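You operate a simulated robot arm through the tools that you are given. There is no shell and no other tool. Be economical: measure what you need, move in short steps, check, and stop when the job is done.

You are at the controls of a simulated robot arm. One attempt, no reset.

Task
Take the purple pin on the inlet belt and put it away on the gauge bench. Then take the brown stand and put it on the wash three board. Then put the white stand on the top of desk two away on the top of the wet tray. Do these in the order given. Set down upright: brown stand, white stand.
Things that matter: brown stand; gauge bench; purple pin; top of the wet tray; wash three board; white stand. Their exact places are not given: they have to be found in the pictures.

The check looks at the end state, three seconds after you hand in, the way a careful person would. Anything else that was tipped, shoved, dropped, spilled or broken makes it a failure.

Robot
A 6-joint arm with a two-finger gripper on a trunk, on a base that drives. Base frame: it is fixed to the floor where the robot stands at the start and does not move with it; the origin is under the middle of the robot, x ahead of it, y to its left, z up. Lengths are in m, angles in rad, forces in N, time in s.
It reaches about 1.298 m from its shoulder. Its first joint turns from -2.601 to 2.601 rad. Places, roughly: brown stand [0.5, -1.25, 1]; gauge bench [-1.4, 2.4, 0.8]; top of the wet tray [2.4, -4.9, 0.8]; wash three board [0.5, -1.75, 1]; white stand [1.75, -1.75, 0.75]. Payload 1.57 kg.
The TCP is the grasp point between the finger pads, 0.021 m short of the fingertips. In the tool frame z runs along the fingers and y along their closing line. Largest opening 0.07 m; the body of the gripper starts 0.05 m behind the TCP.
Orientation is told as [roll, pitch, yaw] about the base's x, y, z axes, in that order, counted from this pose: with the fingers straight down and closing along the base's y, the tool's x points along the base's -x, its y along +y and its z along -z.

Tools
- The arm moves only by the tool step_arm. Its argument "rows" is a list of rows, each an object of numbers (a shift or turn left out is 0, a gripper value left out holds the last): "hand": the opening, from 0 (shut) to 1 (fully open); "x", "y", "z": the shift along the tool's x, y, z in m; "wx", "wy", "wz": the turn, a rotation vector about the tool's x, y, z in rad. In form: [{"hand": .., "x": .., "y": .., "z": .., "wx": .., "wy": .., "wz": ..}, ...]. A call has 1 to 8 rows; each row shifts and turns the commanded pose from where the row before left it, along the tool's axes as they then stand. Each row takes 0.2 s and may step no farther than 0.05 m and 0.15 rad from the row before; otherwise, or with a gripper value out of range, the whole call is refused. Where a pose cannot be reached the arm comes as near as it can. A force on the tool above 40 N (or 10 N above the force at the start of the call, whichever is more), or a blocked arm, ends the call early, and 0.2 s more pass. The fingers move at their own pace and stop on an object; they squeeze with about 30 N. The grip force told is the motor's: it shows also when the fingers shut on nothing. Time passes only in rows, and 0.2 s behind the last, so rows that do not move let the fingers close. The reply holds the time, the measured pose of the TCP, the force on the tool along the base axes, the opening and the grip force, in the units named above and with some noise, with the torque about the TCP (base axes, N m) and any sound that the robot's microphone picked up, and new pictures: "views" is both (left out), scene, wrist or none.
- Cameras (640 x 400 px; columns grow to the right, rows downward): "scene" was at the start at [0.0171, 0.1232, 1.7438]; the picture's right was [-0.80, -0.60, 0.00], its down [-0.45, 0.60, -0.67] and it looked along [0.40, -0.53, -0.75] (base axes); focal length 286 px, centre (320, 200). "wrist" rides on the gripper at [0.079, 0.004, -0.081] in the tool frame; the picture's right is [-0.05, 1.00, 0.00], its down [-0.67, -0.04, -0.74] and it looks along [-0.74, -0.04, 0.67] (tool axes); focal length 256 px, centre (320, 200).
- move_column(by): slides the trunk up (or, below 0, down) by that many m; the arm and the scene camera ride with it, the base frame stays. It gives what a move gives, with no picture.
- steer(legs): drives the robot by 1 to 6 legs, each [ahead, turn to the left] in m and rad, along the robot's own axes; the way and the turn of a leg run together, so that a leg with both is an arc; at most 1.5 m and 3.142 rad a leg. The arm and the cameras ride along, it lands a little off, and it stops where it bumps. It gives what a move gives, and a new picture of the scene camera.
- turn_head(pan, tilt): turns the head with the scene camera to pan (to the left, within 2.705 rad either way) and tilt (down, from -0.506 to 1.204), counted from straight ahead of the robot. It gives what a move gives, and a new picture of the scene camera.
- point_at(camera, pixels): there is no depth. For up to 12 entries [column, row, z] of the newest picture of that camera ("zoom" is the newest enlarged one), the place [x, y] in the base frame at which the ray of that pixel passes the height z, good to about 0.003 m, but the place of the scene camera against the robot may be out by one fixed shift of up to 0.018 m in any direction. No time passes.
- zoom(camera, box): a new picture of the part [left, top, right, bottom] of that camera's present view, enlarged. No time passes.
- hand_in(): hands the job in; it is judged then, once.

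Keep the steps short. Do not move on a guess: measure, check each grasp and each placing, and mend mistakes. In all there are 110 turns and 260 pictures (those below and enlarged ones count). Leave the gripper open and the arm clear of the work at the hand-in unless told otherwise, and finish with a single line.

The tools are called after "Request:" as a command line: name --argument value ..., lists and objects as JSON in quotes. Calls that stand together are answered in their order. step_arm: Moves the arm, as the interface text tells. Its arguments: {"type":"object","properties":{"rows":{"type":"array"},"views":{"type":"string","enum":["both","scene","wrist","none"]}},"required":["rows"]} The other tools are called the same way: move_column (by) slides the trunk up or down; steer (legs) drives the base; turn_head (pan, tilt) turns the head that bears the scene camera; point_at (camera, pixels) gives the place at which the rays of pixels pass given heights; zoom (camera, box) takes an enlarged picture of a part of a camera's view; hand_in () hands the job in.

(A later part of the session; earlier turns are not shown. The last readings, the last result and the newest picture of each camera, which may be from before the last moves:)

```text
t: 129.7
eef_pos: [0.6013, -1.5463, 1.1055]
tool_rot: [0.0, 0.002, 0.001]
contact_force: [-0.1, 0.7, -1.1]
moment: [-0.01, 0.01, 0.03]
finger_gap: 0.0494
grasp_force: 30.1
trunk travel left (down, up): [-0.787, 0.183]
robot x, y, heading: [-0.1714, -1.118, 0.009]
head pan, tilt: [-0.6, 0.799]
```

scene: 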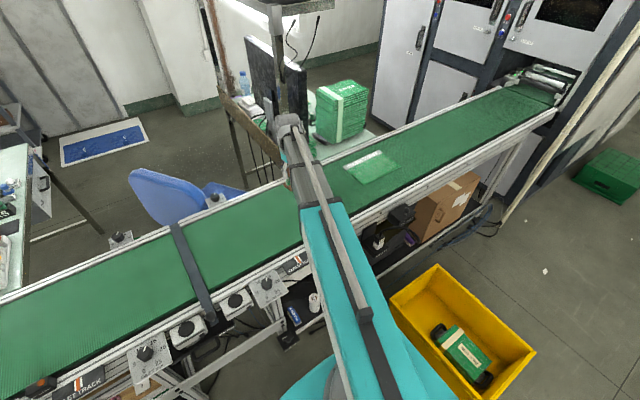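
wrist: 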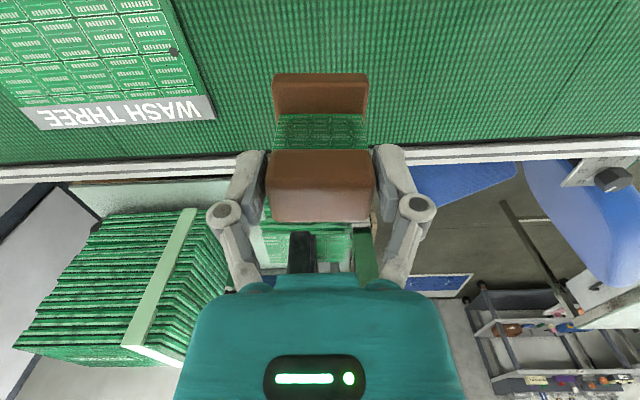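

I'll move back 0.1 and further −y 0.2 to see the whole board past the held stand.

Request:
step_arm --rows '[{"x": 0.045}, {"x": 0.045}, {"y": -0.05}, {"y": -0.05}, {"y": -0.03}, {}]' --views "wrist"

```text
t: 131.1
eef_pos: [0.5138, -1.6768, 1.1056]
tool_rot: [-0.001, 0.001, 0.002]
contact_force: [0.2, 0.1, -1.4]
moment: [0.0, -0.02, -0.02]
finger_gap: 0.0489
grasp_force: 30.5
trunk travel left (down, up): [-0.787, 0.183]
robot x, y, heading: [-0.1715, -1.1163, 0.01]
head pan, tilt: [-0.6, 0.799]
```

wrist: 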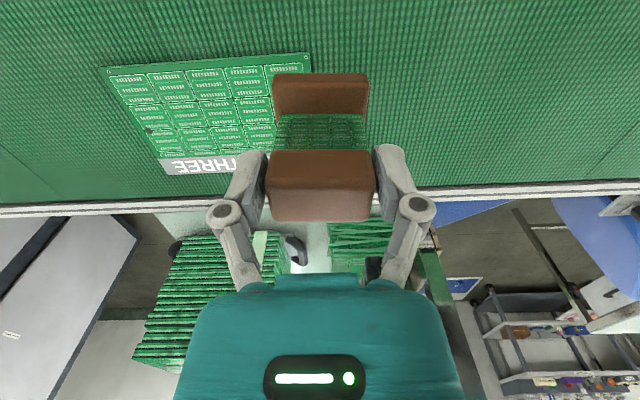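

Request:
point_at --camera "wrist" --pixels '[[101, 68, 0.893], [309, 54, 0.893], [163, 175, 0.893], [246, 98, 0.893]]'

Request:
point_at --camera "scene" --pixels '[[343, 168, 0.893], [380, 151, 0.893], [400, 165, 0.893], [359, 183, 0.893]]'

Request:
zoom --camera "wrist" --box '[80, 30, 330, 190]'

```text
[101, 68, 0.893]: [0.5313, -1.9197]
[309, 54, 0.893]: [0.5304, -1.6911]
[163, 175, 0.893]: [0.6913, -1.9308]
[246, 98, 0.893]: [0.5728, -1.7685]
```

```text
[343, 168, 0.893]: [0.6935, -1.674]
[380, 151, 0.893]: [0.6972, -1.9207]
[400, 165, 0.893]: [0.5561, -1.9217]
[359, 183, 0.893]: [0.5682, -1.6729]
```

```text
2.50 times, centred on (205, 110) of wrist
```

zoom: 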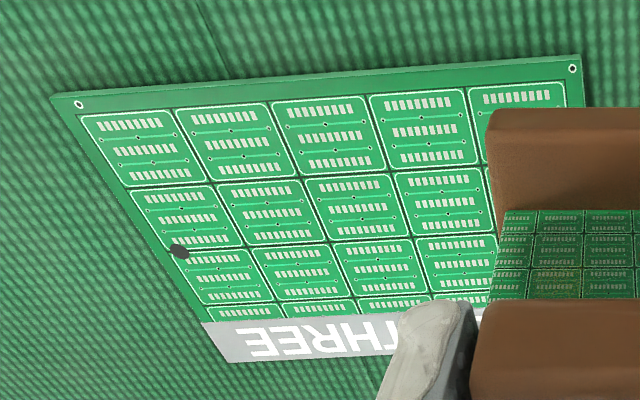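

The board spans x 0.53–0.69 and y −1.93…−1.68, with its centre at about (0.61, −1.80). I'll move the stand above it and lower to TCP 0.99 to look.

Request:
step_arm --rows '[{"x": -0.03, "y": -0.035}, {"x": -0.03, "y": -0.035}, {"x": -0.033, "y": -0.035}, {"y": -0.018}, {}]' --views "wrist"

Request:
move_column --by -0.11

Request:
step_arm --rows '[{}]' --views "both"

Request:
zoom --camera "scene" --box '[290, 90, 450, 190]'

```text
t: 132.3
eef_pos: [0.606, -1.7991, 1.1055]
tool_rot: [-0.001, 0.001, 0.003]
contact_force: [-0.5, -0.7, -0.7]
moment: [0.04, -0.01, 0.03]
finger_gap: 0.0494
grasp_force: 29.7
trunk travel left (down, up): [-0.787, 0.183]
robot x, y, heading: [-0.1711, -1.117, 0.006]
head pan, tilt: [-0.6, 0.799]
```

wrist: 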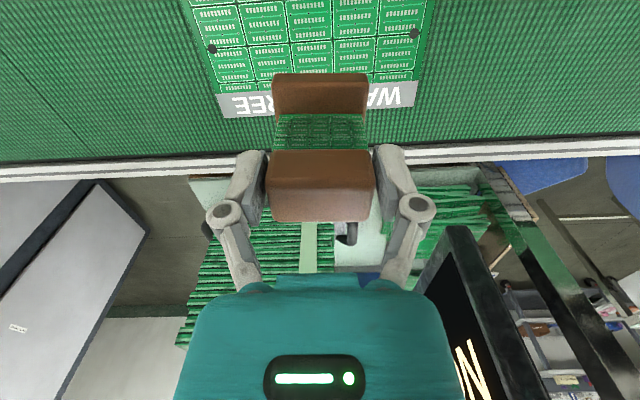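

```text
t: 133.8
eef_pos: [0.6058, -1.7985, 0.9958]
tool_rot: [-0.002, 0.0, 0.0]
contact_force: [0.2, -0.1, -0.7]
moment: [0.0, -0.01, 0.02]
finger_gap: 0.0498
grasp_force: 30.0
trunk travel left (down, up): [-0.677, 0.293]
robot x, y, heading: [-0.1711, -1.1158, 0.006]
head pan, tilt: [-0.6, 0.799]
```

```text
t: 134.2
eef_pos: [0.6063, -1.7994, 0.9958]
tool_rot: [-0.002, 0.002, 0.004]
contact_force: [0.7, 0.3, -1.5]
moment: [0.03, 0.02, 0.0]
finger_gap: 0.0493
grasp_force: 29.8
trunk travel left (down, up): [-0.677, 0.293]
robot x, y, heading: [-0.1699, -1.1184, 0.007]
head pan, tilt: [-0.6, 0.799]
```

scene: 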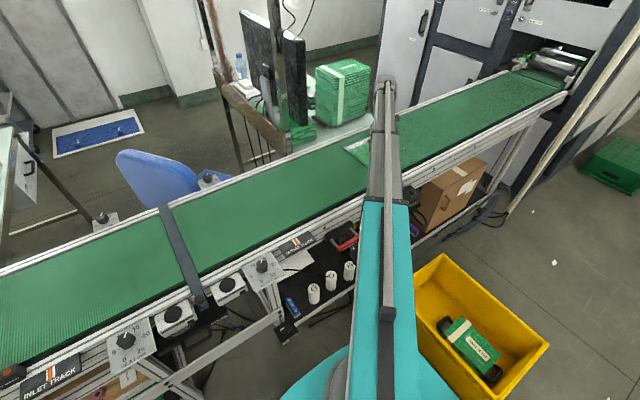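
wrist: 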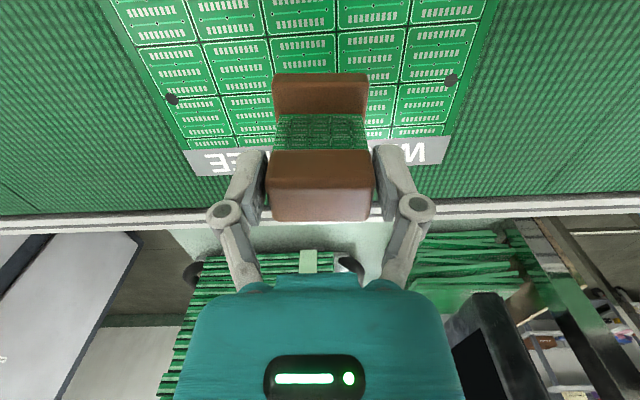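

```text
4.00 times, centred on (370, 140) of scene
```

zoom: 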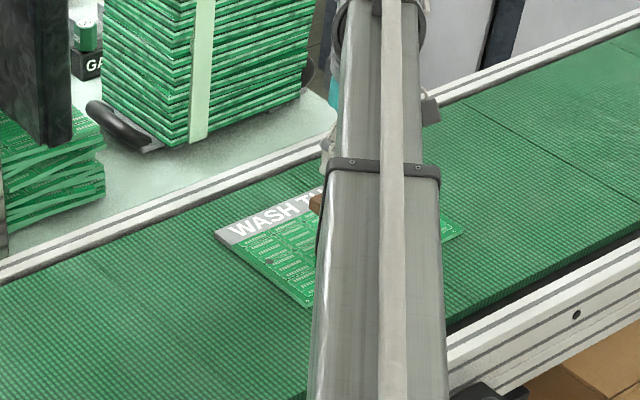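

Lowering now: 0.027 first, then small steps watching the force.

Request:
move_column --by -0.026

Request:
move_column --by -0.004

```text
t: 134.9
eef_pos: [0.606, -1.7993, 0.9702]
tool_rot: [-0.001, 0.0, 0.001]
contact_force: [-0.5, 0.2, -1.7]
moment: [0.0, 0.02, 0.0]
finger_gap: 0.0494
grasp_force: 30.0
trunk travel left (down, up): [-0.651, 0.319]
robot x, y, heading: [-0.172, -1.1171, 0.01]
head pan, tilt: [-0.6, 0.799]
```

```text
t: 135.4
eef_pos: [0.6065, -1.7999, 0.9667]
tool_rot: [-0.002, 0.001, 0.002]
contact_force: [0.4, 0.5, -0.4]
moment: [0.01, 0.03, -0.01]
finger_gap: 0.0492
grasp_force: 29.9
trunk travel left (down, up): [-0.647, 0.323]
robot x, y, heading: [-0.171, -1.1143, 0.008]
head pan, tilt: [-0.6, 0.799]
```

Request:
move_column --by -0.003

Request:
move_column --by -0.002

```text
t: 135.9
eef_pos: [0.6069, -1.7981, 0.9629]
tool_rot: [-0.002, 0.001, 0.003]
contact_force: [0.3, -0.4, 3.4]
moment: [0.1, -0.03, 0.0]
finger_gap: 0.0496
grasp_force: 30.2
trunk travel left (down, up): [-0.644, 0.326]
robot x, y, heading: [-0.1741, -1.1143, 0.005]
head pan, tilt: [-0.6, 0.799]
```

```text
t: 136.4
eef_pos: [0.6044, -1.799, 0.9627]
tool_rot: [-0.005, -0.002, 0.001]
contact_force: [3.9, -4.7, 18.0]
moment: [-0.1, -0.17, -0.04]
finger_gap: 0.0494
grasp_force: 30.2
trunk travel left (down, up): [-0.642, 0.328]
robot x, y, heading: [-0.1717, -1.117, 0.011]
head pan, tilt: [-0.6, 0.799]
```

Firm contact (18 N), so the stand is on the board. I'll ease up 1 mm, then open.

Request:
move_column --by 0.002

Request:
step_arm --rows '[{"hand": 0.85}, {"hand": 1.0}, {}, {}]' --views "wrist"

Request:
move_column --by 0.15

Request:
step_arm --rows '[{"x": 0.045}, {"x": 0.045}, {"x": 0.045}]' --views "wrist"

```text
t: 137.0
eef_pos: [0.6065, -1.7984, 0.9625]
tool_rot: [0.001, 0.0, 0.001]
contact_force: [-0.8, 0.6, -0.5]
moment: [-0.04, 0.03, -0.05]
finger_gap: 0.0497
grasp_force: 30.1
trunk travel left (down, up): [-0.644, 0.326]
robot x, y, heading: [-0.1727, -1.1195, 0.006]
head pan, tilt: [-0.6, 0.799]
```

```text
t: 138.0
eef_pos: [0.6062, -1.7995, 0.9622]
tool_rot: [-0.002, 0.0, 0.001]
contact_force: [0.5, 0.6, -0.3]
moment: [0.02, -0.04, 0.01]
finger_gap: 0.07
grasp_force: 0.0
trunk travel left (down, up): [-0.644, 0.326]
robot x, y, heading: [-0.1713, -1.1162, 0.002]
head pan, tilt: [-0.6, 0.799]
```

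wrist: 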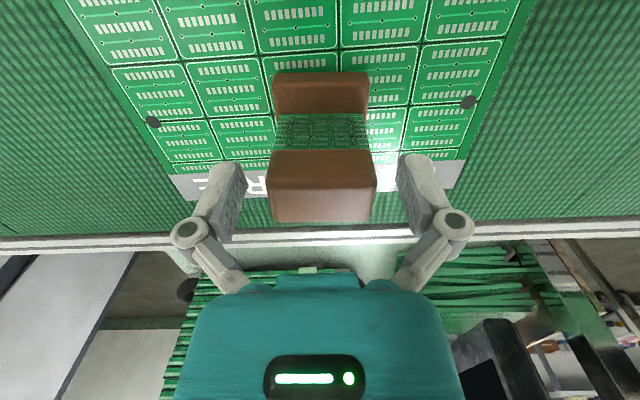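

```text
t: 139.7
eef_pos: [0.6063, -1.7996, 1.1125]
tool_rot: [-0.001, 0.001, 0.001]
contact_force: [0.4, 0.5, 1.3]
moment: [0.0, -0.02, -0.02]
finger_gap: 0.0699
grasp_force: 0.1
trunk travel left (down, up): [-0.794, 0.176]
robot x, y, heading: [-0.1699, -1.1199, 0.007]
head pan, tilt: [-0.6, 0.799]
```

```text
t: 140.5
eef_pos: [0.4694, -1.7967, 1.1129]
tool_rot: [-0.002, 0.0, 0.001]
contact_force: [-0.3, 0.5, -0.7]
moment: [0.0, 0.0, 0.08]
finger_gap: 0.0702
grasp_force: 0.1
trunk travel left (down, up): [-0.794, 0.176]
robot x, y, heading: [-0.1709, -1.1158, 0.009]
head pan, tilt: [-0.6, 0.799]
```

wrist: 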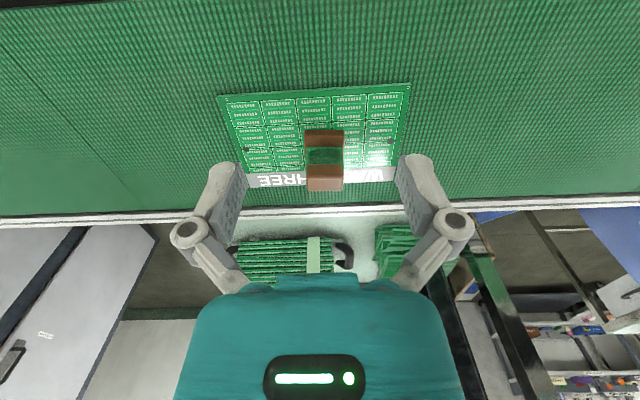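

The brown stand is upright on the board. Now for the white stand: I'll look toward desk two at about (1.75, −1.75) and toward the wet tray at about (2.4, −4.9).

Request:
turn_head --pan -0.35 --tilt 0.45

Request:
zoom --camera "scene" --box '[200, 60, 480, 240]'

Request:
turn_head --pan -1.0 --tilt 0.25

Request:
turn_head --pan 0.8 --tilt 0.35

```text
t: 141.3
eef_pos: [0.4714, -1.7967, 1.113]
tool_rot: [-0.001, 0.002, 0.003]
contact_force: [0.7, 0.3, -0.7]
moment: [-0.01, 0.04, 0.02]
finger_gap: 0.0698
grasp_force: 0.1
trunk travel left (down, up): [-0.794, 0.176]
robot x, y, heading: [-0.1733, -1.1117, 0.008]
head pan, tilt: [-0.351, 0.45]
```

scene: 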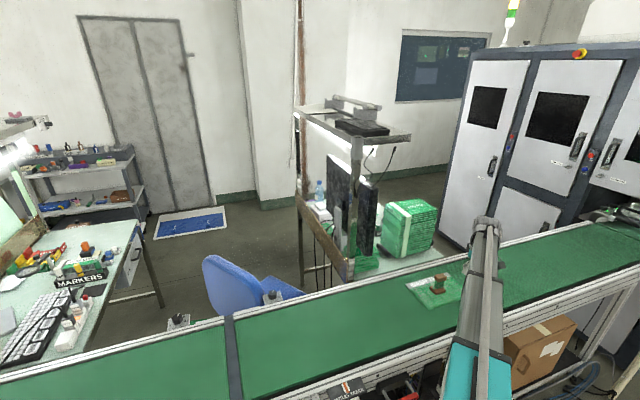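

```text
2.22 times, centred on (340, 150) of scene
```

zoom: 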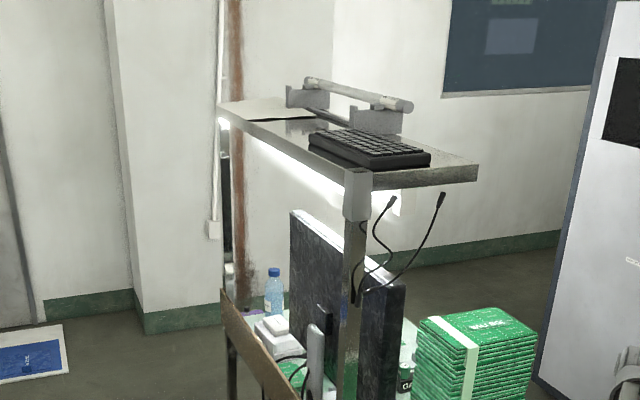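

```text
t: 142.4
eef_pos: [0.4707, -1.7977, 1.1136]
tool_rot: [-0.003, 0.0, 0.001]
contact_force: [0.0, -0.4, 0.5]
moment: [0.01, 0.0, 0.0]
finger_gap: 0.07
grasp_force: 0.1
trunk travel left (down, up): [-0.794, 0.176]
robot x, y, heading: [-0.1731, -1.1142, 0.01]
head pan, tilt: [-1.0, 0.25]
```

scene: 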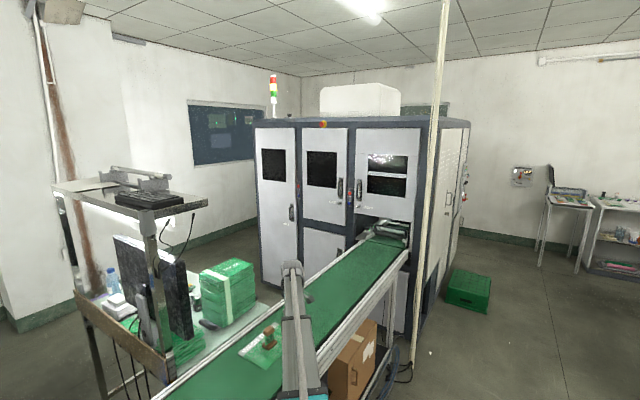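

```text
t: 144.2
eef_pos: [0.4715, -1.7979, 1.1128]
tool_rot: [-0.002, 0.0, 0.001]
contact_force: [-0.6, 0.4, -0.5]
moment: [-0.04, 0.01, -0.02]
finger_gap: 0.0698
grasp_force: 0.1
trunk travel left (down, up): [-0.794, 0.176]
robot x, y, heading: [-0.1684, -1.1145, 0.001]
head pan, tilt: [0.799, 0.351]
```

scene: 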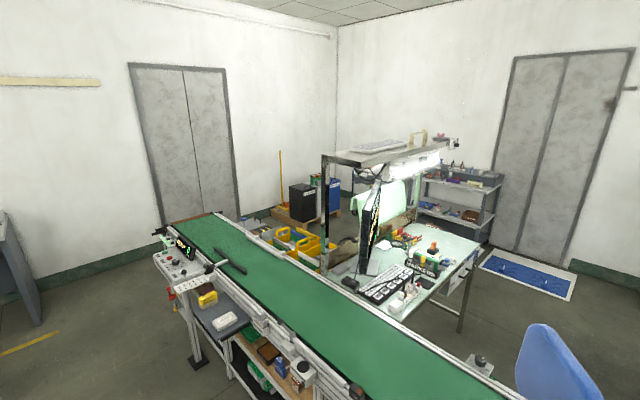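

I'll measure the belt end and obstacles on the route around the far (+y) end of the belt.

Request:
zoom --camera "scene" --box '[140, 150, 400, 310]'

Request:
point_at --camera "scene" --pixels '[[163, 225, 0.9], [222, 212, 0.9], [280, 213, 0.0], [303, 222, 0.0], [338, 212, 0.0], [310, 262, 0.3], [245, 225, 0.3], [125, 245, 0.0], [238, 222, 0.0], [338, 208, 0.0], [460, 330, 0.0], [482, 262, 0.0]]'

```text
2.46 times, centred on (270, 230) of scene
```

zoom: 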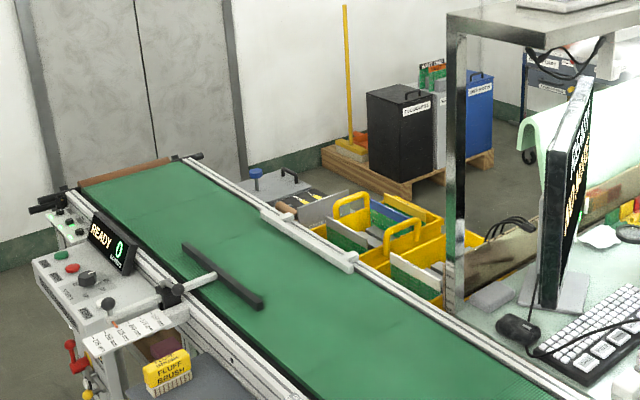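

```text
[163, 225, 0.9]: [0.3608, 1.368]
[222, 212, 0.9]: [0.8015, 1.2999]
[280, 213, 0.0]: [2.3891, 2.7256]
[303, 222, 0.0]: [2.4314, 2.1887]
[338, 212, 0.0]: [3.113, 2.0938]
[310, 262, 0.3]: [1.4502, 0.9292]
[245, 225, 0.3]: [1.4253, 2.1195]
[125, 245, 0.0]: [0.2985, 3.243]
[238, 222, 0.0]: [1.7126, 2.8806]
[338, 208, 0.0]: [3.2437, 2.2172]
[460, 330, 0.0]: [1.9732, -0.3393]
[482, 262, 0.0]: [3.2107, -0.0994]
```

I have a route around the belt's +y end: a lane between the belt end (y ≈ 1.45) and the wall (y ≈ 2.95). First I'll raise the arm and tuck it in front of the robot.

Request:
move_column --by 0.12

Request:
step_arm --rows '[{"y": 0.05}, {"y": 0.05}, {"y": 0.05}, {"y": 0.05}, {"y": 0.05}, {"y": 0.05}, {"y": 0.05}, {"y": 0.05}]' --views "none"

Request:
step_arm --rows '[{"y": 0.05}, {"y": 0.05}, {"y": 0.05}, {"y": 0.05}, {"x": 0.04}, {"x": 0.03}]' --views "none"

Request:
steer --legs '[[-0.5, 0], [0, 1.565]]'

```text
t: 145.7
eef_pos: [0.4709, -1.7974, 1.2326]
tool_rot: [-0.001, 0.002, 0.002]
contact_force: [0.5, -0.4, -0.1]
moment: [0.0, 0.0, -0.01]
finger_gap: 0.0702
grasp_force: 0.0
trunk travel left (down, up): [-0.914, 0.056]
robot x, y, heading: [-0.171, -1.1169, 0.01]
head pan, tilt: [0.799, 0.351]
```

```text
t: 147.5
eef_pos: [0.4682, -1.3973, 1.2332]
tool_rot: [-0.002, -0.001, 0.002]
contact_force: [-0.1, -0.1, -0.3]
moment: [0.02, -0.02, -0.03]
finger_gap: 0.0699
grasp_force: 0.1
trunk travel left (down, up): [-0.914, 0.056]
robot x, y, heading: [-0.1694, -1.1154, 0.007]
head pan, tilt: [0.799, 0.351]
```

```text
t: 148.9
eef_pos: [0.3986, -1.1981, 1.2331]
tool_rot: [-0.001, 0.001, 0.002]
contact_force: [0.3, -1.1, 0.2]
moment: [0.01, 0.02, 0.0]
finger_gap: 0.07
grasp_force: 0.0
trunk travel left (down, up): [-0.914, 0.056]
robot x, y, heading: [-0.1727, -1.1152, 0.011]
head pan, tilt: [0.799, 0.351]
```

```text
t: 158.0
eef_pos: [-0.5791, -0.5509, 1.2332]
tool_rot: [-0.001, 0.0, 1.561]
contact_force: [0.3, -0.9, 0.3]
moment: [-0.02, 0.03, 0.03]
finger_gap: 0.0699
grasp_force: 0.1
trunk travel left (down, up): [-0.914, 0.056]
robot x, y, heading: [-0.6503, -1.1198, 1.56]
head pan, tilt: [0.799, 0.351]
```

scene: 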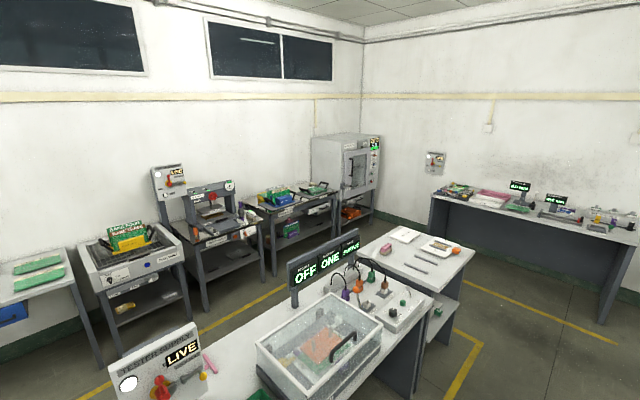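

Driving north along the corridor to (−0.63, 1.25), then I'll look ahead.

Request:
steer --legs '[[1.2, 0], [1.17, 0], [0, -0.76]]'

Request:
turn_head --pan -0.3 --tilt 0.5

```text
t: 175.1
eef_pos: [-0.2061, 1.5889, 1.2319]
tool_rot: [0.001, -0.001, 0.809]
contact_force: [0.4, -0.3, -0.3]
moment: [0.02, 0.02, 0.02]
finger_gap: 0.0702
grasp_force: 0.2
trunk travel left (down, up): [-0.914, 0.056]
robot x, y, heading: [-0.6547, 1.2303, 0.816]
head pan, tilt: [0.799, 0.351]
```

scene: 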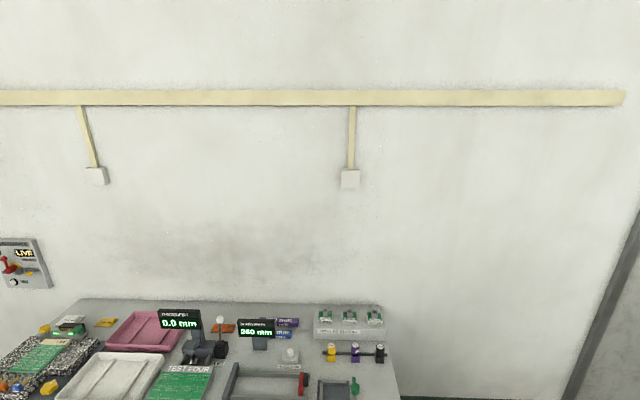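

```text
t: 176.4
eef_pos: [-0.2056, 1.5903, 1.2332]
tool_rot: [-0.002, -0.001, 0.807]
contact_force: [-0.1, 0.4, 0.3]
moment: [-0.03, -0.02, 0.0]
finger_gap: 0.07
grasp_force: 0.0
trunk travel left (down, up): [-0.914, 0.056]
robot x, y, heading: [-0.6568, 1.2289, 0.815]
head pan, tilt: [-0.3, 0.499]
```

scene: 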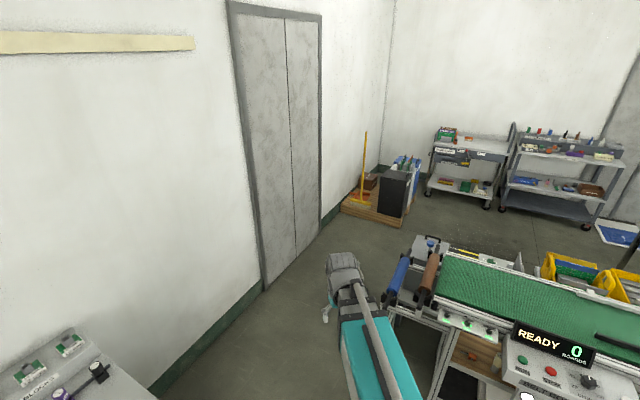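

Request:
point_at --camera "scene" --pixels '[[384, 302, 0.9], [406, 258, 0.9], [430, 237, 0.8], [342, 212, 0.0], [400, 228, 0.0], [411, 217, 0.0], [152, 390, 0.0], [263, 290, 0.0], [413, 250, 0.8], [545, 262, 0.6], [600, 275, 0.6]]'

Request:
zoom --camera "scene" --box '[320, 180, 640, 380]'

```text
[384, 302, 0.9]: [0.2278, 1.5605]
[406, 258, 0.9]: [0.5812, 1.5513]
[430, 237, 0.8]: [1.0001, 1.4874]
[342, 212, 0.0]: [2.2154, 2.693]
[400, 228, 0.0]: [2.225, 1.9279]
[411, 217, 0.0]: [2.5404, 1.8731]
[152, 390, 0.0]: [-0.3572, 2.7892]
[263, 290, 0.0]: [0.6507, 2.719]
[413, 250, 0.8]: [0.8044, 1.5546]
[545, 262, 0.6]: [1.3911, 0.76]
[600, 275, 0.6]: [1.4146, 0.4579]
```

```text
2.00 times, centred on (480, 280) of scene
```

zoom: 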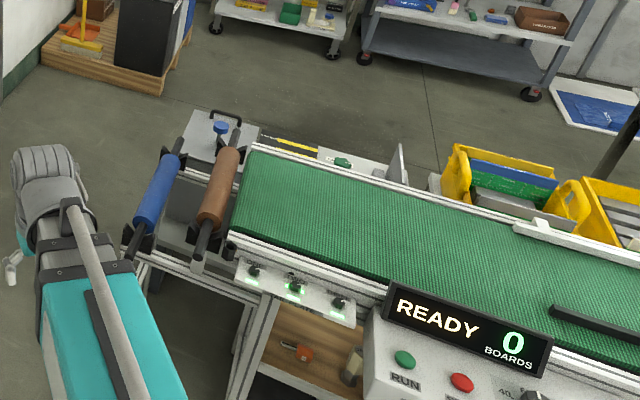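

I'll look down to gauge the robot's own footprint before squeezing through the gap.

Request:
turn_head --pan 0.9 --tilt 1.204

```text
t: 177.8
eef_pos: [-0.2071, 1.5897, 1.2335]
tool_rot: [-0.001, -0.001, 0.809]
contact_force: [-0.7, 0.4, -0.7]
moment: [-0.01, 0.01, 0.01]
finger_gap: 0.0702
grasp_force: 0.1
trunk travel left (down, up): [-0.914, 0.056]
robot x, y, heading: [-0.657, 1.2312, 0.816]
head pan, tilt: [0.901, 1.201]
```

scene: 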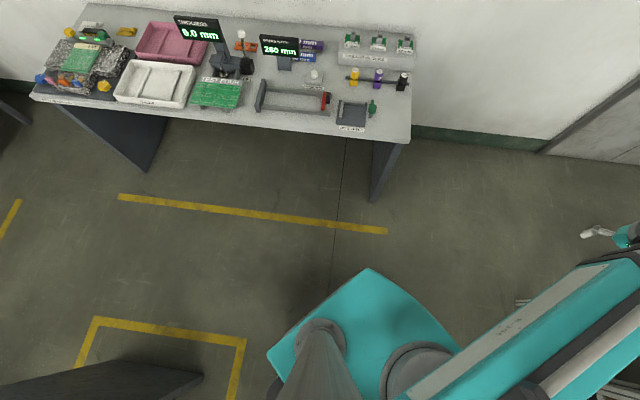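

Request:
point_at --camera "scene" --pixels '[[367, 268, 0.2], [267, 352, 0.2], [462, 352, 0.2], [367, 268, 0.4], [267, 352, 0.4], [462, 352, 0.4], [367, 268, 0.6], [267, 352, 0.6], [462, 352, 0.6], [409, 140, 0.8]]'

```text
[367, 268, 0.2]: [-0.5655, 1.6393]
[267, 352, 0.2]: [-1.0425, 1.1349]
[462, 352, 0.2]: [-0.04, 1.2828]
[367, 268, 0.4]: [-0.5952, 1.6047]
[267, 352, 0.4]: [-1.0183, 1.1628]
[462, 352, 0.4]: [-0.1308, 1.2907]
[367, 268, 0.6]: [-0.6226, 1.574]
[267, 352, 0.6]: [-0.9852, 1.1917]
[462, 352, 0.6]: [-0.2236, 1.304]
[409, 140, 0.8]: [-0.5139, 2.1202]
```

The base is about ±0.3 m long and ±0.22 m wide, so the gap is fine. I'll go through it, then drive east along the lane at y ≈ 2.05.

Request:
steer --legs '[[0, 0.065], [1.05, 0], [0, -0.85], [1.25, 0]]'

Request:
turn_head --pan -0.8 --tilt 0.5

```text
t: 195.4
eef_pos: [1.8233, 2.0842, 1.2333]
tool_rot: [-0.001, 0.002, 0.067]
contact_force: [-0.4, -0.1, -0.1]
moment: [-0.03, 0.01, 0.0]
finger_gap: 0.0702
grasp_force: 0.1
trunk travel left (down, up): [-0.914, 0.056]
robot x, y, heading: [1.2501, 2.1221, 0.066]
head pan, tilt: [0.901, 1.201]
```

scene: 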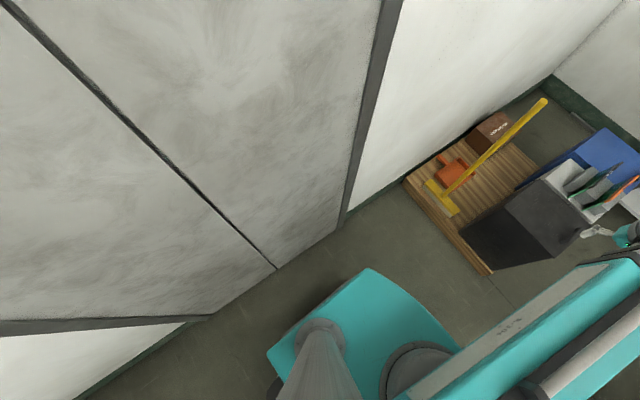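

```text
t: 197.2
eef_pos: [1.8244, 2.0856, 1.2322]
tool_rot: [-0.001, 0.003, 0.066]
contact_force: [0.6, 0.7, -0.5]
moment: [0.01, 0.04, -0.01]
finger_gap: 0.07
grasp_force: 0.0
trunk travel left (down, up): [-0.914, 0.056]
robot x, y, heading: [1.2504, 2.1245, 0.065]
head pan, tilt: [-0.799, 0.499]
```

scene: 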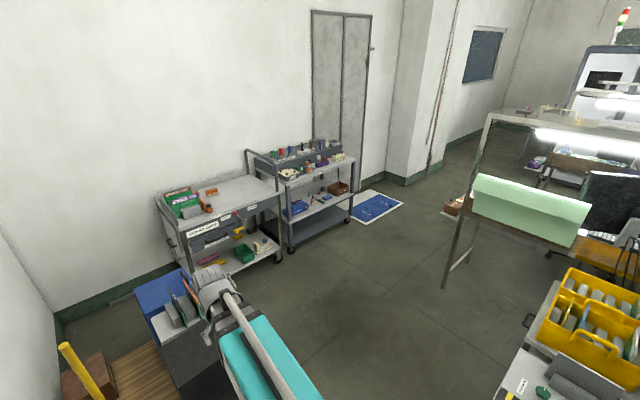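

Request:
point_at --camera "scene" --pixels '[[282, 262, 0.0], [355, 217, 0.0], [186, 300, 0.0], [443, 288, 0.0], [575, 285, 0.4], [500, 400, 0.7], [545, 285, 0.7], [403, 204, 0.0], [466, 205, 0.0], [405, 185, 0.0], [545, 258, 0.0]]'

Request:
zoom --camera "scene" --box '[380, 60, 640, 260]'

```text
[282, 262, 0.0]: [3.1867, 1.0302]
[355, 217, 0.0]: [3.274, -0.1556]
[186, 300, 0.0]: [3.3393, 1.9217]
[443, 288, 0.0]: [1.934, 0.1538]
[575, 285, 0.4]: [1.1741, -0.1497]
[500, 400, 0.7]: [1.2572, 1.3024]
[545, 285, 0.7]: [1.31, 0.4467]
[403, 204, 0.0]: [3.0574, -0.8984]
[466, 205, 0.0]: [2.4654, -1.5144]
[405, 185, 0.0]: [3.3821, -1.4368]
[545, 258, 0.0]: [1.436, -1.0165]
```

```text
2.00 times, centred on (510, 160) of scene
```

zoom: 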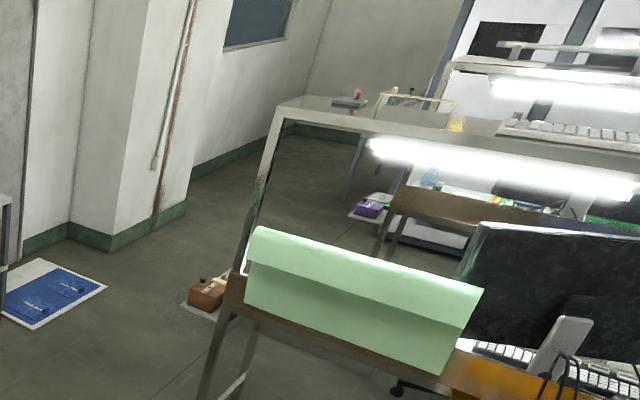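

I'll go diagonally between the pallet and the crates to about (2.4, 0.8), then look at desk two and the floor items there.

Request:
steer --legs '[[0, -0.766], [0.95, 0], [0, -0.4], [0.75, 0]]'

Request:
turn_head --pan -0.35 --tilt 0.45

```text
t: 212.4
eef_pos: [2.5062, 0.2907, 1.2332]
tool_rot: [-0.002, 0.001, -1.115]
contact_force: [0.4, 0.5, -1.0]
moment: [0.04, -0.02, -0.02]
finger_gap: 0.0699
grasp_force: 0.1
trunk travel left (down, up): [-0.914, 0.056]
robot x, y, heading: [2.323, 0.8429, -1.108]
head pan, tilt: [-0.799, 0.499]
```

scene: 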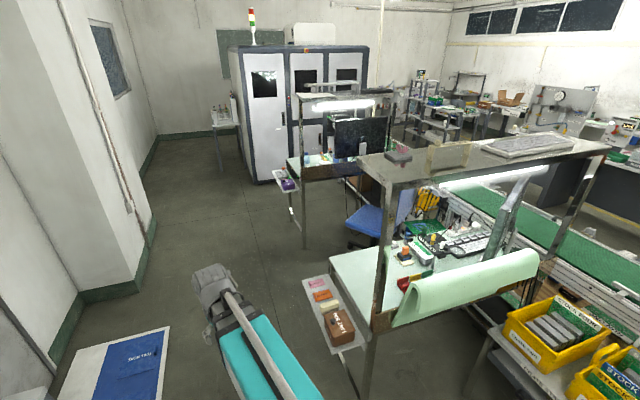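

```text
t: 213.3
eef_pos: [2.5058, 0.2921, 1.2338]
tool_rot: [-0.002, 0.0, -1.116]
contact_force: [-0.2, 0.1, 0.3]
moment: [-0.03, 0.02, 0.02]
finger_gap: 0.0702
grasp_force: 0.1
trunk travel left (down, up): [-0.914, 0.056]
robot x, y, heading: [2.3227, 0.8406, -1.108]
head pan, tilt: [-0.351, 0.45]
```

scene: 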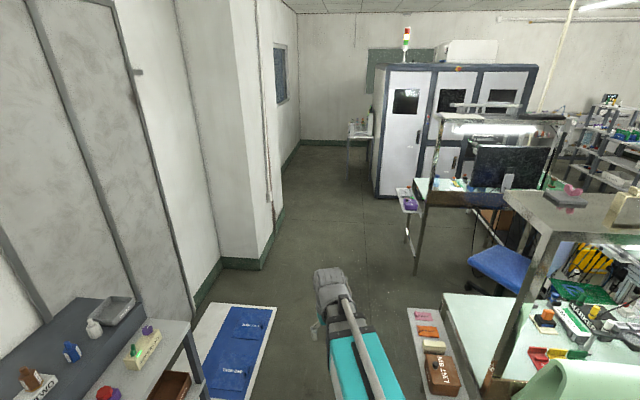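

Request:
point_at --camera "scene" --pixels '[[407, 308, 0.75], [428, 400, 0.75], [397, 188, 0.75], [403, 213, 0.75], [220, 258, 0.0], [260, 270, 0.0], [283, 205, 0.0], [378, 190, 0.0], [416, 274, 0.0], [350, 140, 0.8], [372, 140, 0.8], [278, 307, 0.0]]'

Request:
zoom --camera "scene" --box '[320, 90, 560, 290]'

```text
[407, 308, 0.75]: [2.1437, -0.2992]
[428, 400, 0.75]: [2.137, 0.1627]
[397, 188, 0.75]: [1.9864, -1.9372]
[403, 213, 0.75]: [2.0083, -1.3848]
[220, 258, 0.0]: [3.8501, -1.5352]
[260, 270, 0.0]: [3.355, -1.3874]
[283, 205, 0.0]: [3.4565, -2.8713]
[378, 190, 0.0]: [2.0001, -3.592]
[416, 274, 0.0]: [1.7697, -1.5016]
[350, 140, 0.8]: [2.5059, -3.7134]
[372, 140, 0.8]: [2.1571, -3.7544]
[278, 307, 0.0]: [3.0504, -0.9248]
```

```text
2.00 times, centred on (440, 190) of scene
```

zoom: 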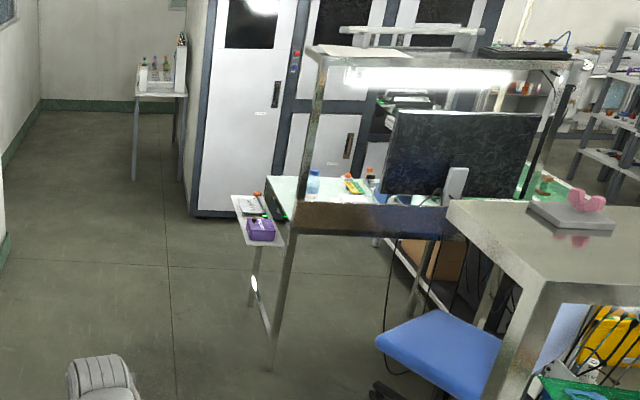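

The lane x 2.15–3.05 is clear. I'll drive down to about (2.55, −1.55), then look at desk two from there.

Request:
steer --legs '[[0.55, 0], [0, -0.463], [1.0, 0], [0.95, 0]]'

Request:
turn_head --pan -1.4 --tilt 0.7

```text
t: 230.5
eef_pos: [2.5139, -2.1728, 1.2327]
tool_rot: [-0.001, 0.001, -1.564]
contact_force: [0.3, 0.1, -0.3]
moment: [0.01, 0.0, 0.02]
finger_gap: 0.07
grasp_force: 0.0
trunk travel left (down, up): [-0.914, 0.056]
robot x, y, heading: [2.5896, -1.5986, -1.558]
head pan, tilt: [-0.351, 0.45]
```

scene: 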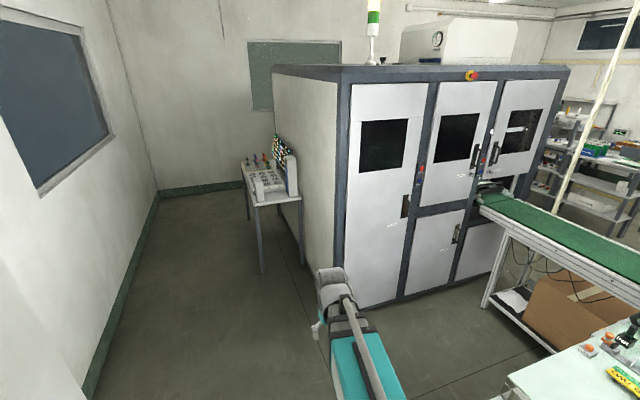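

```text
t: 231.8
eef_pos: [2.5147, -2.1741, 1.2331]
tool_rot: [-0.001, 0.002, -1.565]
contact_force: [0.6, 0.2, -0.4]
moment: [-0.02, -0.02, 0.0]
finger_gap: 0.0698
grasp_force: 0.1
trunk travel left (down, up): [-0.914, 0.056]
robot x, y, heading: [2.5908, -1.6049, -1.556]
head pan, tilt: [-1.4, 0.7]
```

scene: 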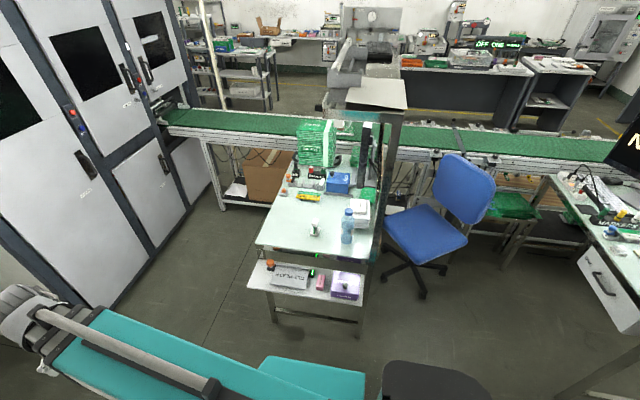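

A white object stands at (315,230) near this end of desk two. I'll zoom and measure.

Request:
zoom --camera "scene" --box '[240, 170, 400, 320]'

Request:
point_at --camera "scene" --pixels '[[315, 236, 0.75], [256, 245, 0.75], [370, 258, 0.75], [250, 290, 0.6], [360, 305, 0.6], [348, 243, 0.75], [373, 245, 0.75], [300, 165, 0.75]]'

```text
2.67 times, centred on (320, 245) of scene
```

zoom: 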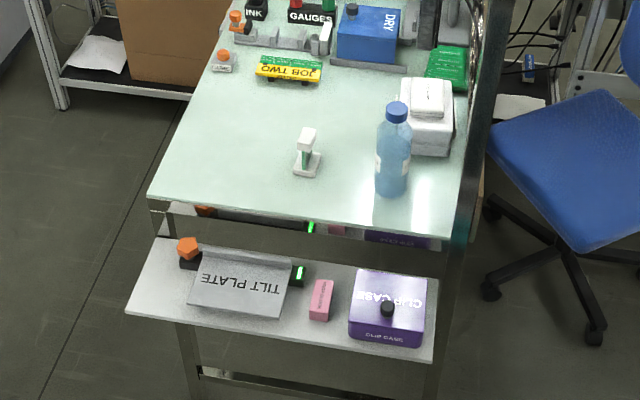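

```text
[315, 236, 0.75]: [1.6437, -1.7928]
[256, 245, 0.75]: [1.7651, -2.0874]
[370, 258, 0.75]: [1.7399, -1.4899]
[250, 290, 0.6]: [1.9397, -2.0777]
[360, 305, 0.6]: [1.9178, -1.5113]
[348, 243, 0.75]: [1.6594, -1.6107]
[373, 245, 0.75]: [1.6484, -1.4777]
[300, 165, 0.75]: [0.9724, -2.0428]
```

The white stand is at about (1.64, −1.79), with a bottle 0.18 m from it. I'll move 0.2 m further, so the arm goes in straight at the stand's y and away from the overhead shelf, then turn to face the desk.

Request:
point_at --camera "scene" --pixels '[[346, 109, 1.4], [405, 109, 1.4], [392, 125, 1.35], [365, 80, 1.4]]'

Request:
steer --legs '[[0.2, 0], [0, -1.575]]'

Request:
turn_head --pan 0.15 --tilt 0.75

```text
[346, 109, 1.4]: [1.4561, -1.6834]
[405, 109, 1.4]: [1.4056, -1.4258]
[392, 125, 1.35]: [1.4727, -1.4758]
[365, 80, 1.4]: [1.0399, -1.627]
```

```text
t: 239.3
eef_pos: [2.02, -1.7371, 1.2327]
tool_rot: [-0.002, 0.002, -3.122]
contact_force: [0.0, -1.2, 0.6]
moment: [0.0, 0.02, 0.01]
finger_gap: 0.07
grasp_force: 0.0
trunk travel left (down, up): [-0.914, 0.056]
robot x, y, heading: [2.5918, -1.8302, -3.107]
head pan, tilt: [-1.4, 0.7]
```

scene: 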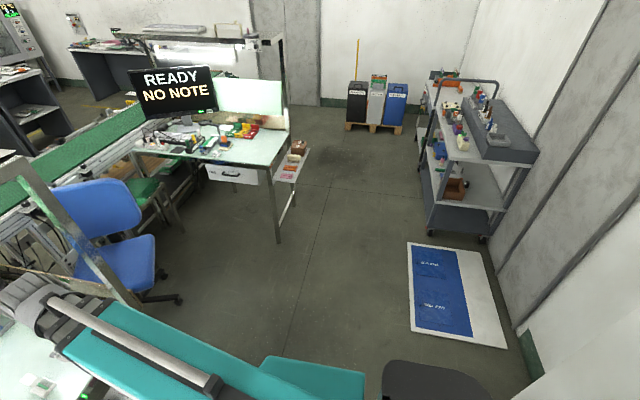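

```text
t: 240.9
eef_pos: [2.0213, -1.7367, 1.2327]
tool_rot: [0.0, 0.001, -3.122]
contact_force: [0.7, -0.2, 0.4]
moment: [-0.01, 0.0, 0.01]
finger_gap: 0.07
grasp_force: 0.0
trunk travel left (down, up): [-0.914, 0.056]
robot x, y, heading: [2.5921, -1.8324, -3.109]
head pan, tilt: [0.15, 0.75]
```

scene: 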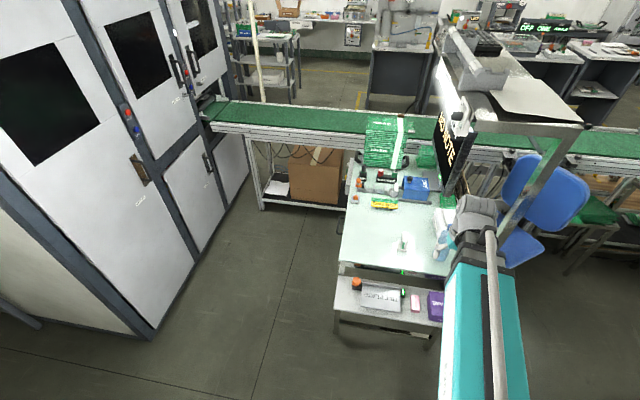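

I'll lower to about 0.98 and look with the wrist camera.

Request:
move_column --by -0.22

Request:
step_arm --rows '[{"x": -0.045}, {"x": -0.045}, {"y": 0.045}, {"x": -0.045}, {}]' --views "wrist"

```text
t: 243.2
eef_pos: [2.0209, -1.7376, 1.0128]
tool_rot: [0.0, 0.002, -3.121]
contact_force: [0.1, -0.3, -0.1]
moment: [-0.04, 0.0, 0.01]
finger_gap: 0.0702
grasp_force: 0.2
trunk travel left (down, up): [-0.694, 0.276]
robot x, y, heading: [2.5938, -1.8307, -3.103]
head pan, tilt: [0.15, 0.75]
```

```text
t: 244.4
eef_pos: [1.8848, -1.7843, 1.0134]
tool_rot: [-0.002, 0.002, -3.123]
contact_force: [1.1, 0.0, -0.2]
moment: [-0.04, -0.01, -0.02]
finger_gap: 0.0701
grasp_force: 0.1
trunk travel left (down, up): [-0.694, 0.276]
robot x, y, heading: [2.5953, -1.8318, -3.107]
head pan, tilt: [0.15, 0.75]
```

wrist: 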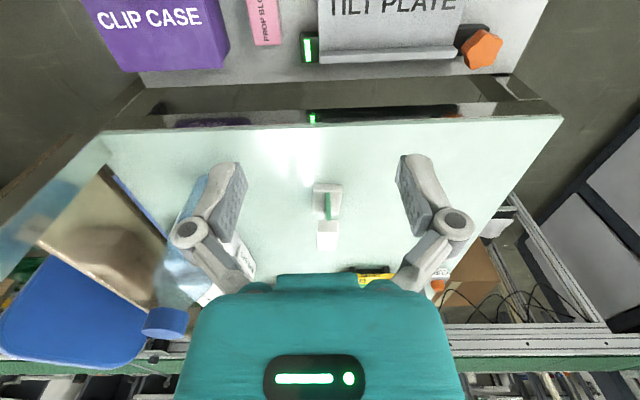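

Request:
zoom --camera "wrist" --box '[267, 165, 387, 265]'

Request:
point_at --camera "wrist" --pixels '[[327, 185, 0.75], [327, 120, 0.75], [327, 185, 0.78], [195, 215, 0.75], [230, 240, 0.8]]'

```text
4.00 times, centred on (327, 215) of wrist
```

zoom: 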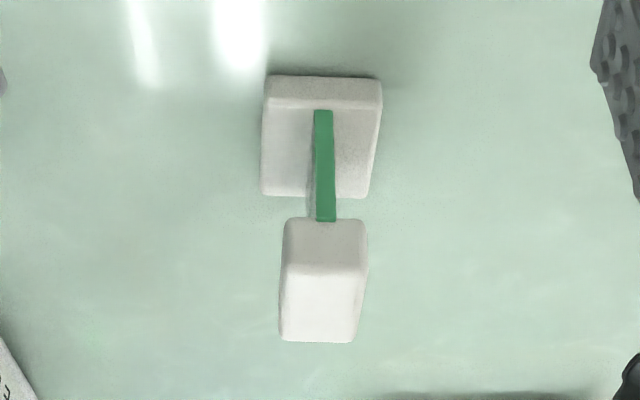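

```text
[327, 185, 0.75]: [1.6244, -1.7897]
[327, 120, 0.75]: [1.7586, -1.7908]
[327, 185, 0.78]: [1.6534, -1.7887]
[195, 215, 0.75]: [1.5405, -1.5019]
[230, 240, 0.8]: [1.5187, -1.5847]
```

I need the true desk height. I'll lower the trunk 0.1 (the hand is not over the stand) for a second view.

Request:
move_column --by -0.09

Request:
step_arm --rows '[{}]' --views "wrist"

Request:
zoom --camera "wrist" --box '[267, 200, 387, 300]'

```text
t: 245.7
eef_pos: [1.8861, -1.7834, 0.9226]
tool_rot: [-0.001, 0.001, -3.122]
contact_force: [0.3, 0.6, 0.4]
moment: [0.04, 0.01, 0.02]
finger_gap: 0.0699
grasp_force: 0.1
trunk travel left (down, up): [-0.604, 0.366]
robot x, y, heading: [2.5945, -1.8297, -3.105]
head pan, tilt: [0.15, 0.75]
```

```text
t: 246.1
eef_pos: [1.8864, -1.7848, 0.9224]
tool_rot: [0.0, 0.003, -3.123]
contact_force: [-1.6, 0.8, 0.5]
moment: [0.01, 0.0, 0.01]
finger_gap: 0.0698
grasp_force: 0.1
trunk travel left (down, up): [-0.604, 0.366]
robot x, y, heading: [2.5969, -1.8286, -3.104]
head pan, tilt: [0.15, 0.75]
```

wrist: 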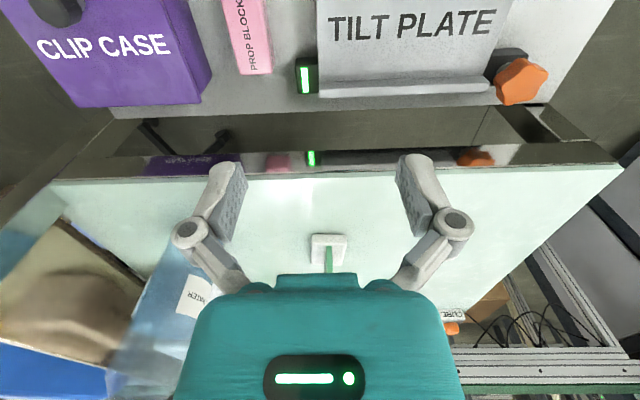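

```text
4.00 times, centred on (327, 250) of wrist
```

zoom: 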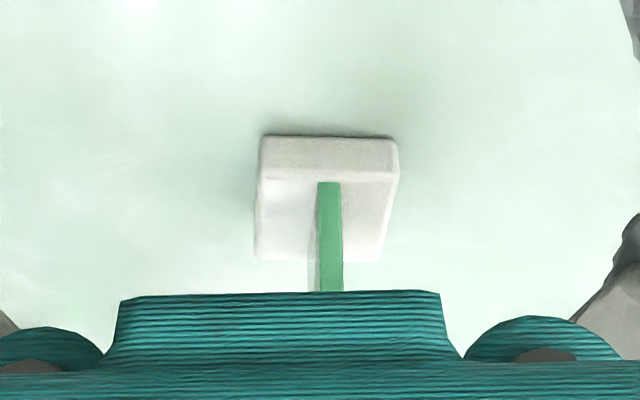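

The desk top is at z ≈ 0.81. The stand centre is at x ≈ 1.66 with its top at ≈ 0.896, laterally in line with the hand. I'll raise back up and move over it.

Request:
move_column --by 0.09

Request:
step_arm --rows '[{"x": -0.045}, {"x": -0.045}, {"x": -0.045}, {"x": -0.045}, {"x": -0.044}, {"wz": 0.04}, {}]' --views "both"

Request:
zoom --camera "wrist" --box '[240, 0, 400, 120]'

```text
t: 247.3
eef_pos: [1.886, -1.7848, 1.0125]
tool_rot: [-0.003, 0.002, -3.123]
contact_force: [-0.1, -0.5, -0.4]
moment: [0.03, 0.01, -0.03]
finger_gap: 0.0699
grasp_force: 0.1
trunk travel left (down, up): [-0.694, 0.276]
robot x, y, heading: [2.5941, -1.8315, -3.104]
head pan, tilt: [0.15, 0.75]
```

```text
t: 248.9
eef_pos: [1.6623, -1.7876, 1.0131]
tool_rot: [-0.001, 0.0, 3.122]
contact_force: [0.4, 0.2, -0.1]
moment: [-0.02, 0.04, 0.01]
finger_gap: 0.0698
grasp_force: 0.0
trunk travel left (down, up): [-0.694, 0.276]
robot x, y, heading: [2.5936, -1.8247, -3.109]
head pan, tilt: [0.15, 0.75]
```

scene: 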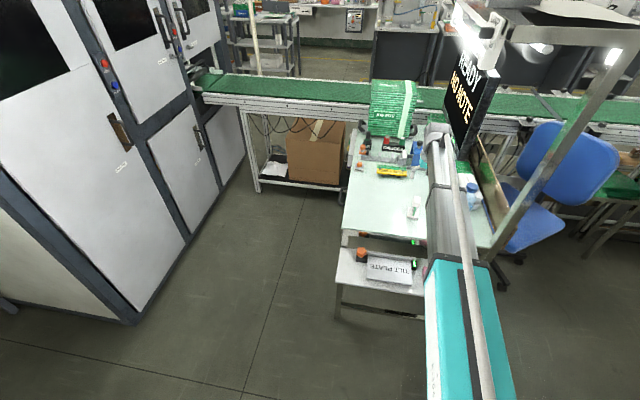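
wrist: 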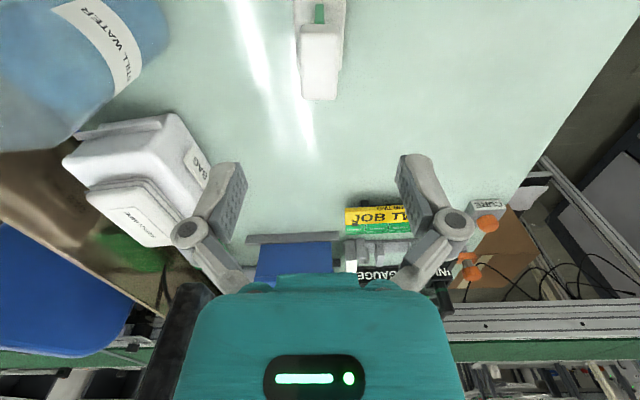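

```text
3.33 times, centred on (320, 60) of wrist
```

zoom: 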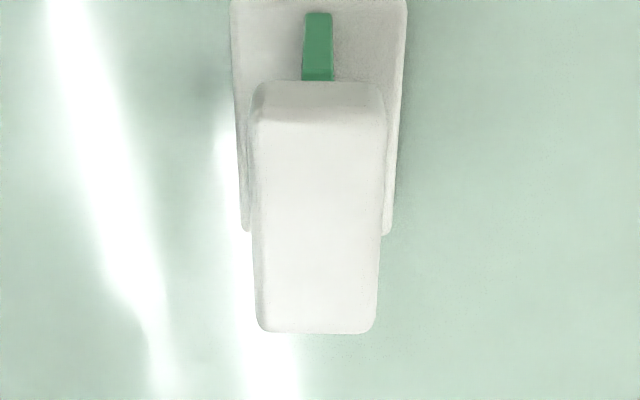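

Stand alignment looks good. Before lowering I'll check the clearance between the arm and the bottle.

Request:
zoom --camera "scene" --box '[380, 110, 540, 270]'

Request:
point_at --camera "scene" --pixels '[[472, 187, 1.0], [472, 187, 1.05], [465, 195, 1.0], [464, 186, 1.15], [459, 160, 1.15], [430, 175, 1.15], [430, 175, 1.2], [459, 160, 1.2]]'

Request:
point_at --camera "wrist" --pixels '[[165, 30, 0.85], [165, 30, 0.9], [166, 10, 0.9], [145, 60, 0.85], [60, 150, 0.82]]'

```text
2.50 times, centred on (460, 190) of scene
```

zoom: 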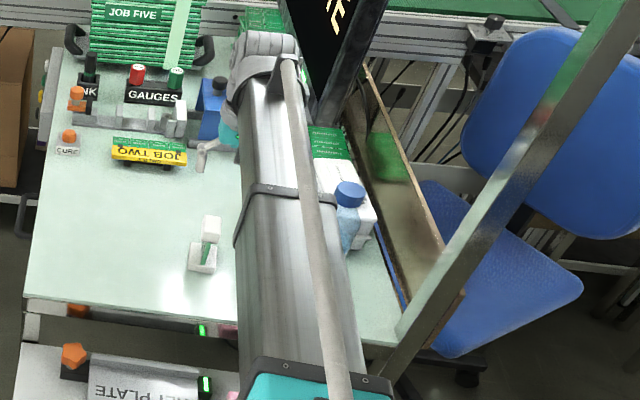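

```text
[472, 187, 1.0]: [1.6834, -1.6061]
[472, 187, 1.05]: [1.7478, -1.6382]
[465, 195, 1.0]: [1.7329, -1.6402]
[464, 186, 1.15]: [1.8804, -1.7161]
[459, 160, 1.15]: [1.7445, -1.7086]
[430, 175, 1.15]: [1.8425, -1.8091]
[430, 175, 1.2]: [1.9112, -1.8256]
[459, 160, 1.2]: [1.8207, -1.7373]
```

```text
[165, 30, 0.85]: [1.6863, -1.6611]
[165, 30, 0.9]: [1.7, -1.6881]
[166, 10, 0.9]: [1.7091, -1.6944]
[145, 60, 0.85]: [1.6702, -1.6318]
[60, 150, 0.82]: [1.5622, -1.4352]
```

Clearance is enough: the arm's lower edge is at y ≈ −1.73 and the bottle's near side at about −1.665. I'll lower 0.09, check, and then go the rest of the way.

Request:
move_column --by -0.09

Request:
step_arm --rows '[{}]' --views "wrist"

```text
t: 250.2
eef_pos: [1.6629, -1.7874, 0.9242]
tool_rot: [-0.001, 0.003, 3.121]
contact_force: [-0.2, -0.1, 0.5]
moment: [0.0, 0.04, 0.04]
finger_gap: 0.0698
grasp_force: 0.1
trunk travel left (down, up): [-0.604, 0.366]
robot x, y, heading: [2.5932, -1.8281, -3.106]
head pan, tilt: [0.15, 0.75]
```

```text
t: 250.6
eef_pos: [1.6638, -1.7863, 0.9225]
tool_rot: [-0.002, 0.003, 3.121]
contact_force: [0.8, 0.0, -0.4]
moment: [0.02, -0.01, 0.0]
finger_gap: 0.0703
grasp_force: 0.1
trunk travel left (down, up): [-0.604, 0.366]
robot x, y, heading: [2.593, -1.8257, -3.101]
head pan, tilt: [0.15, 0.75]
```

wrist: 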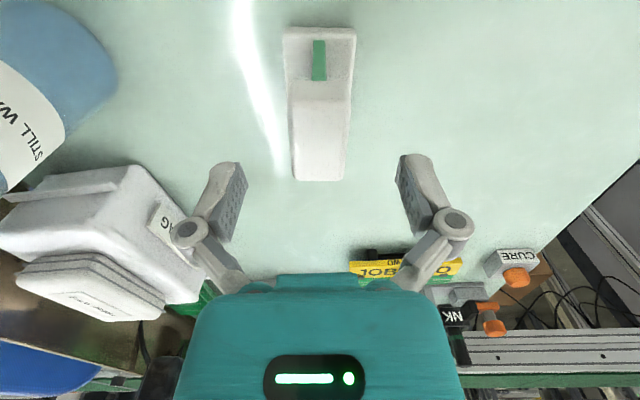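

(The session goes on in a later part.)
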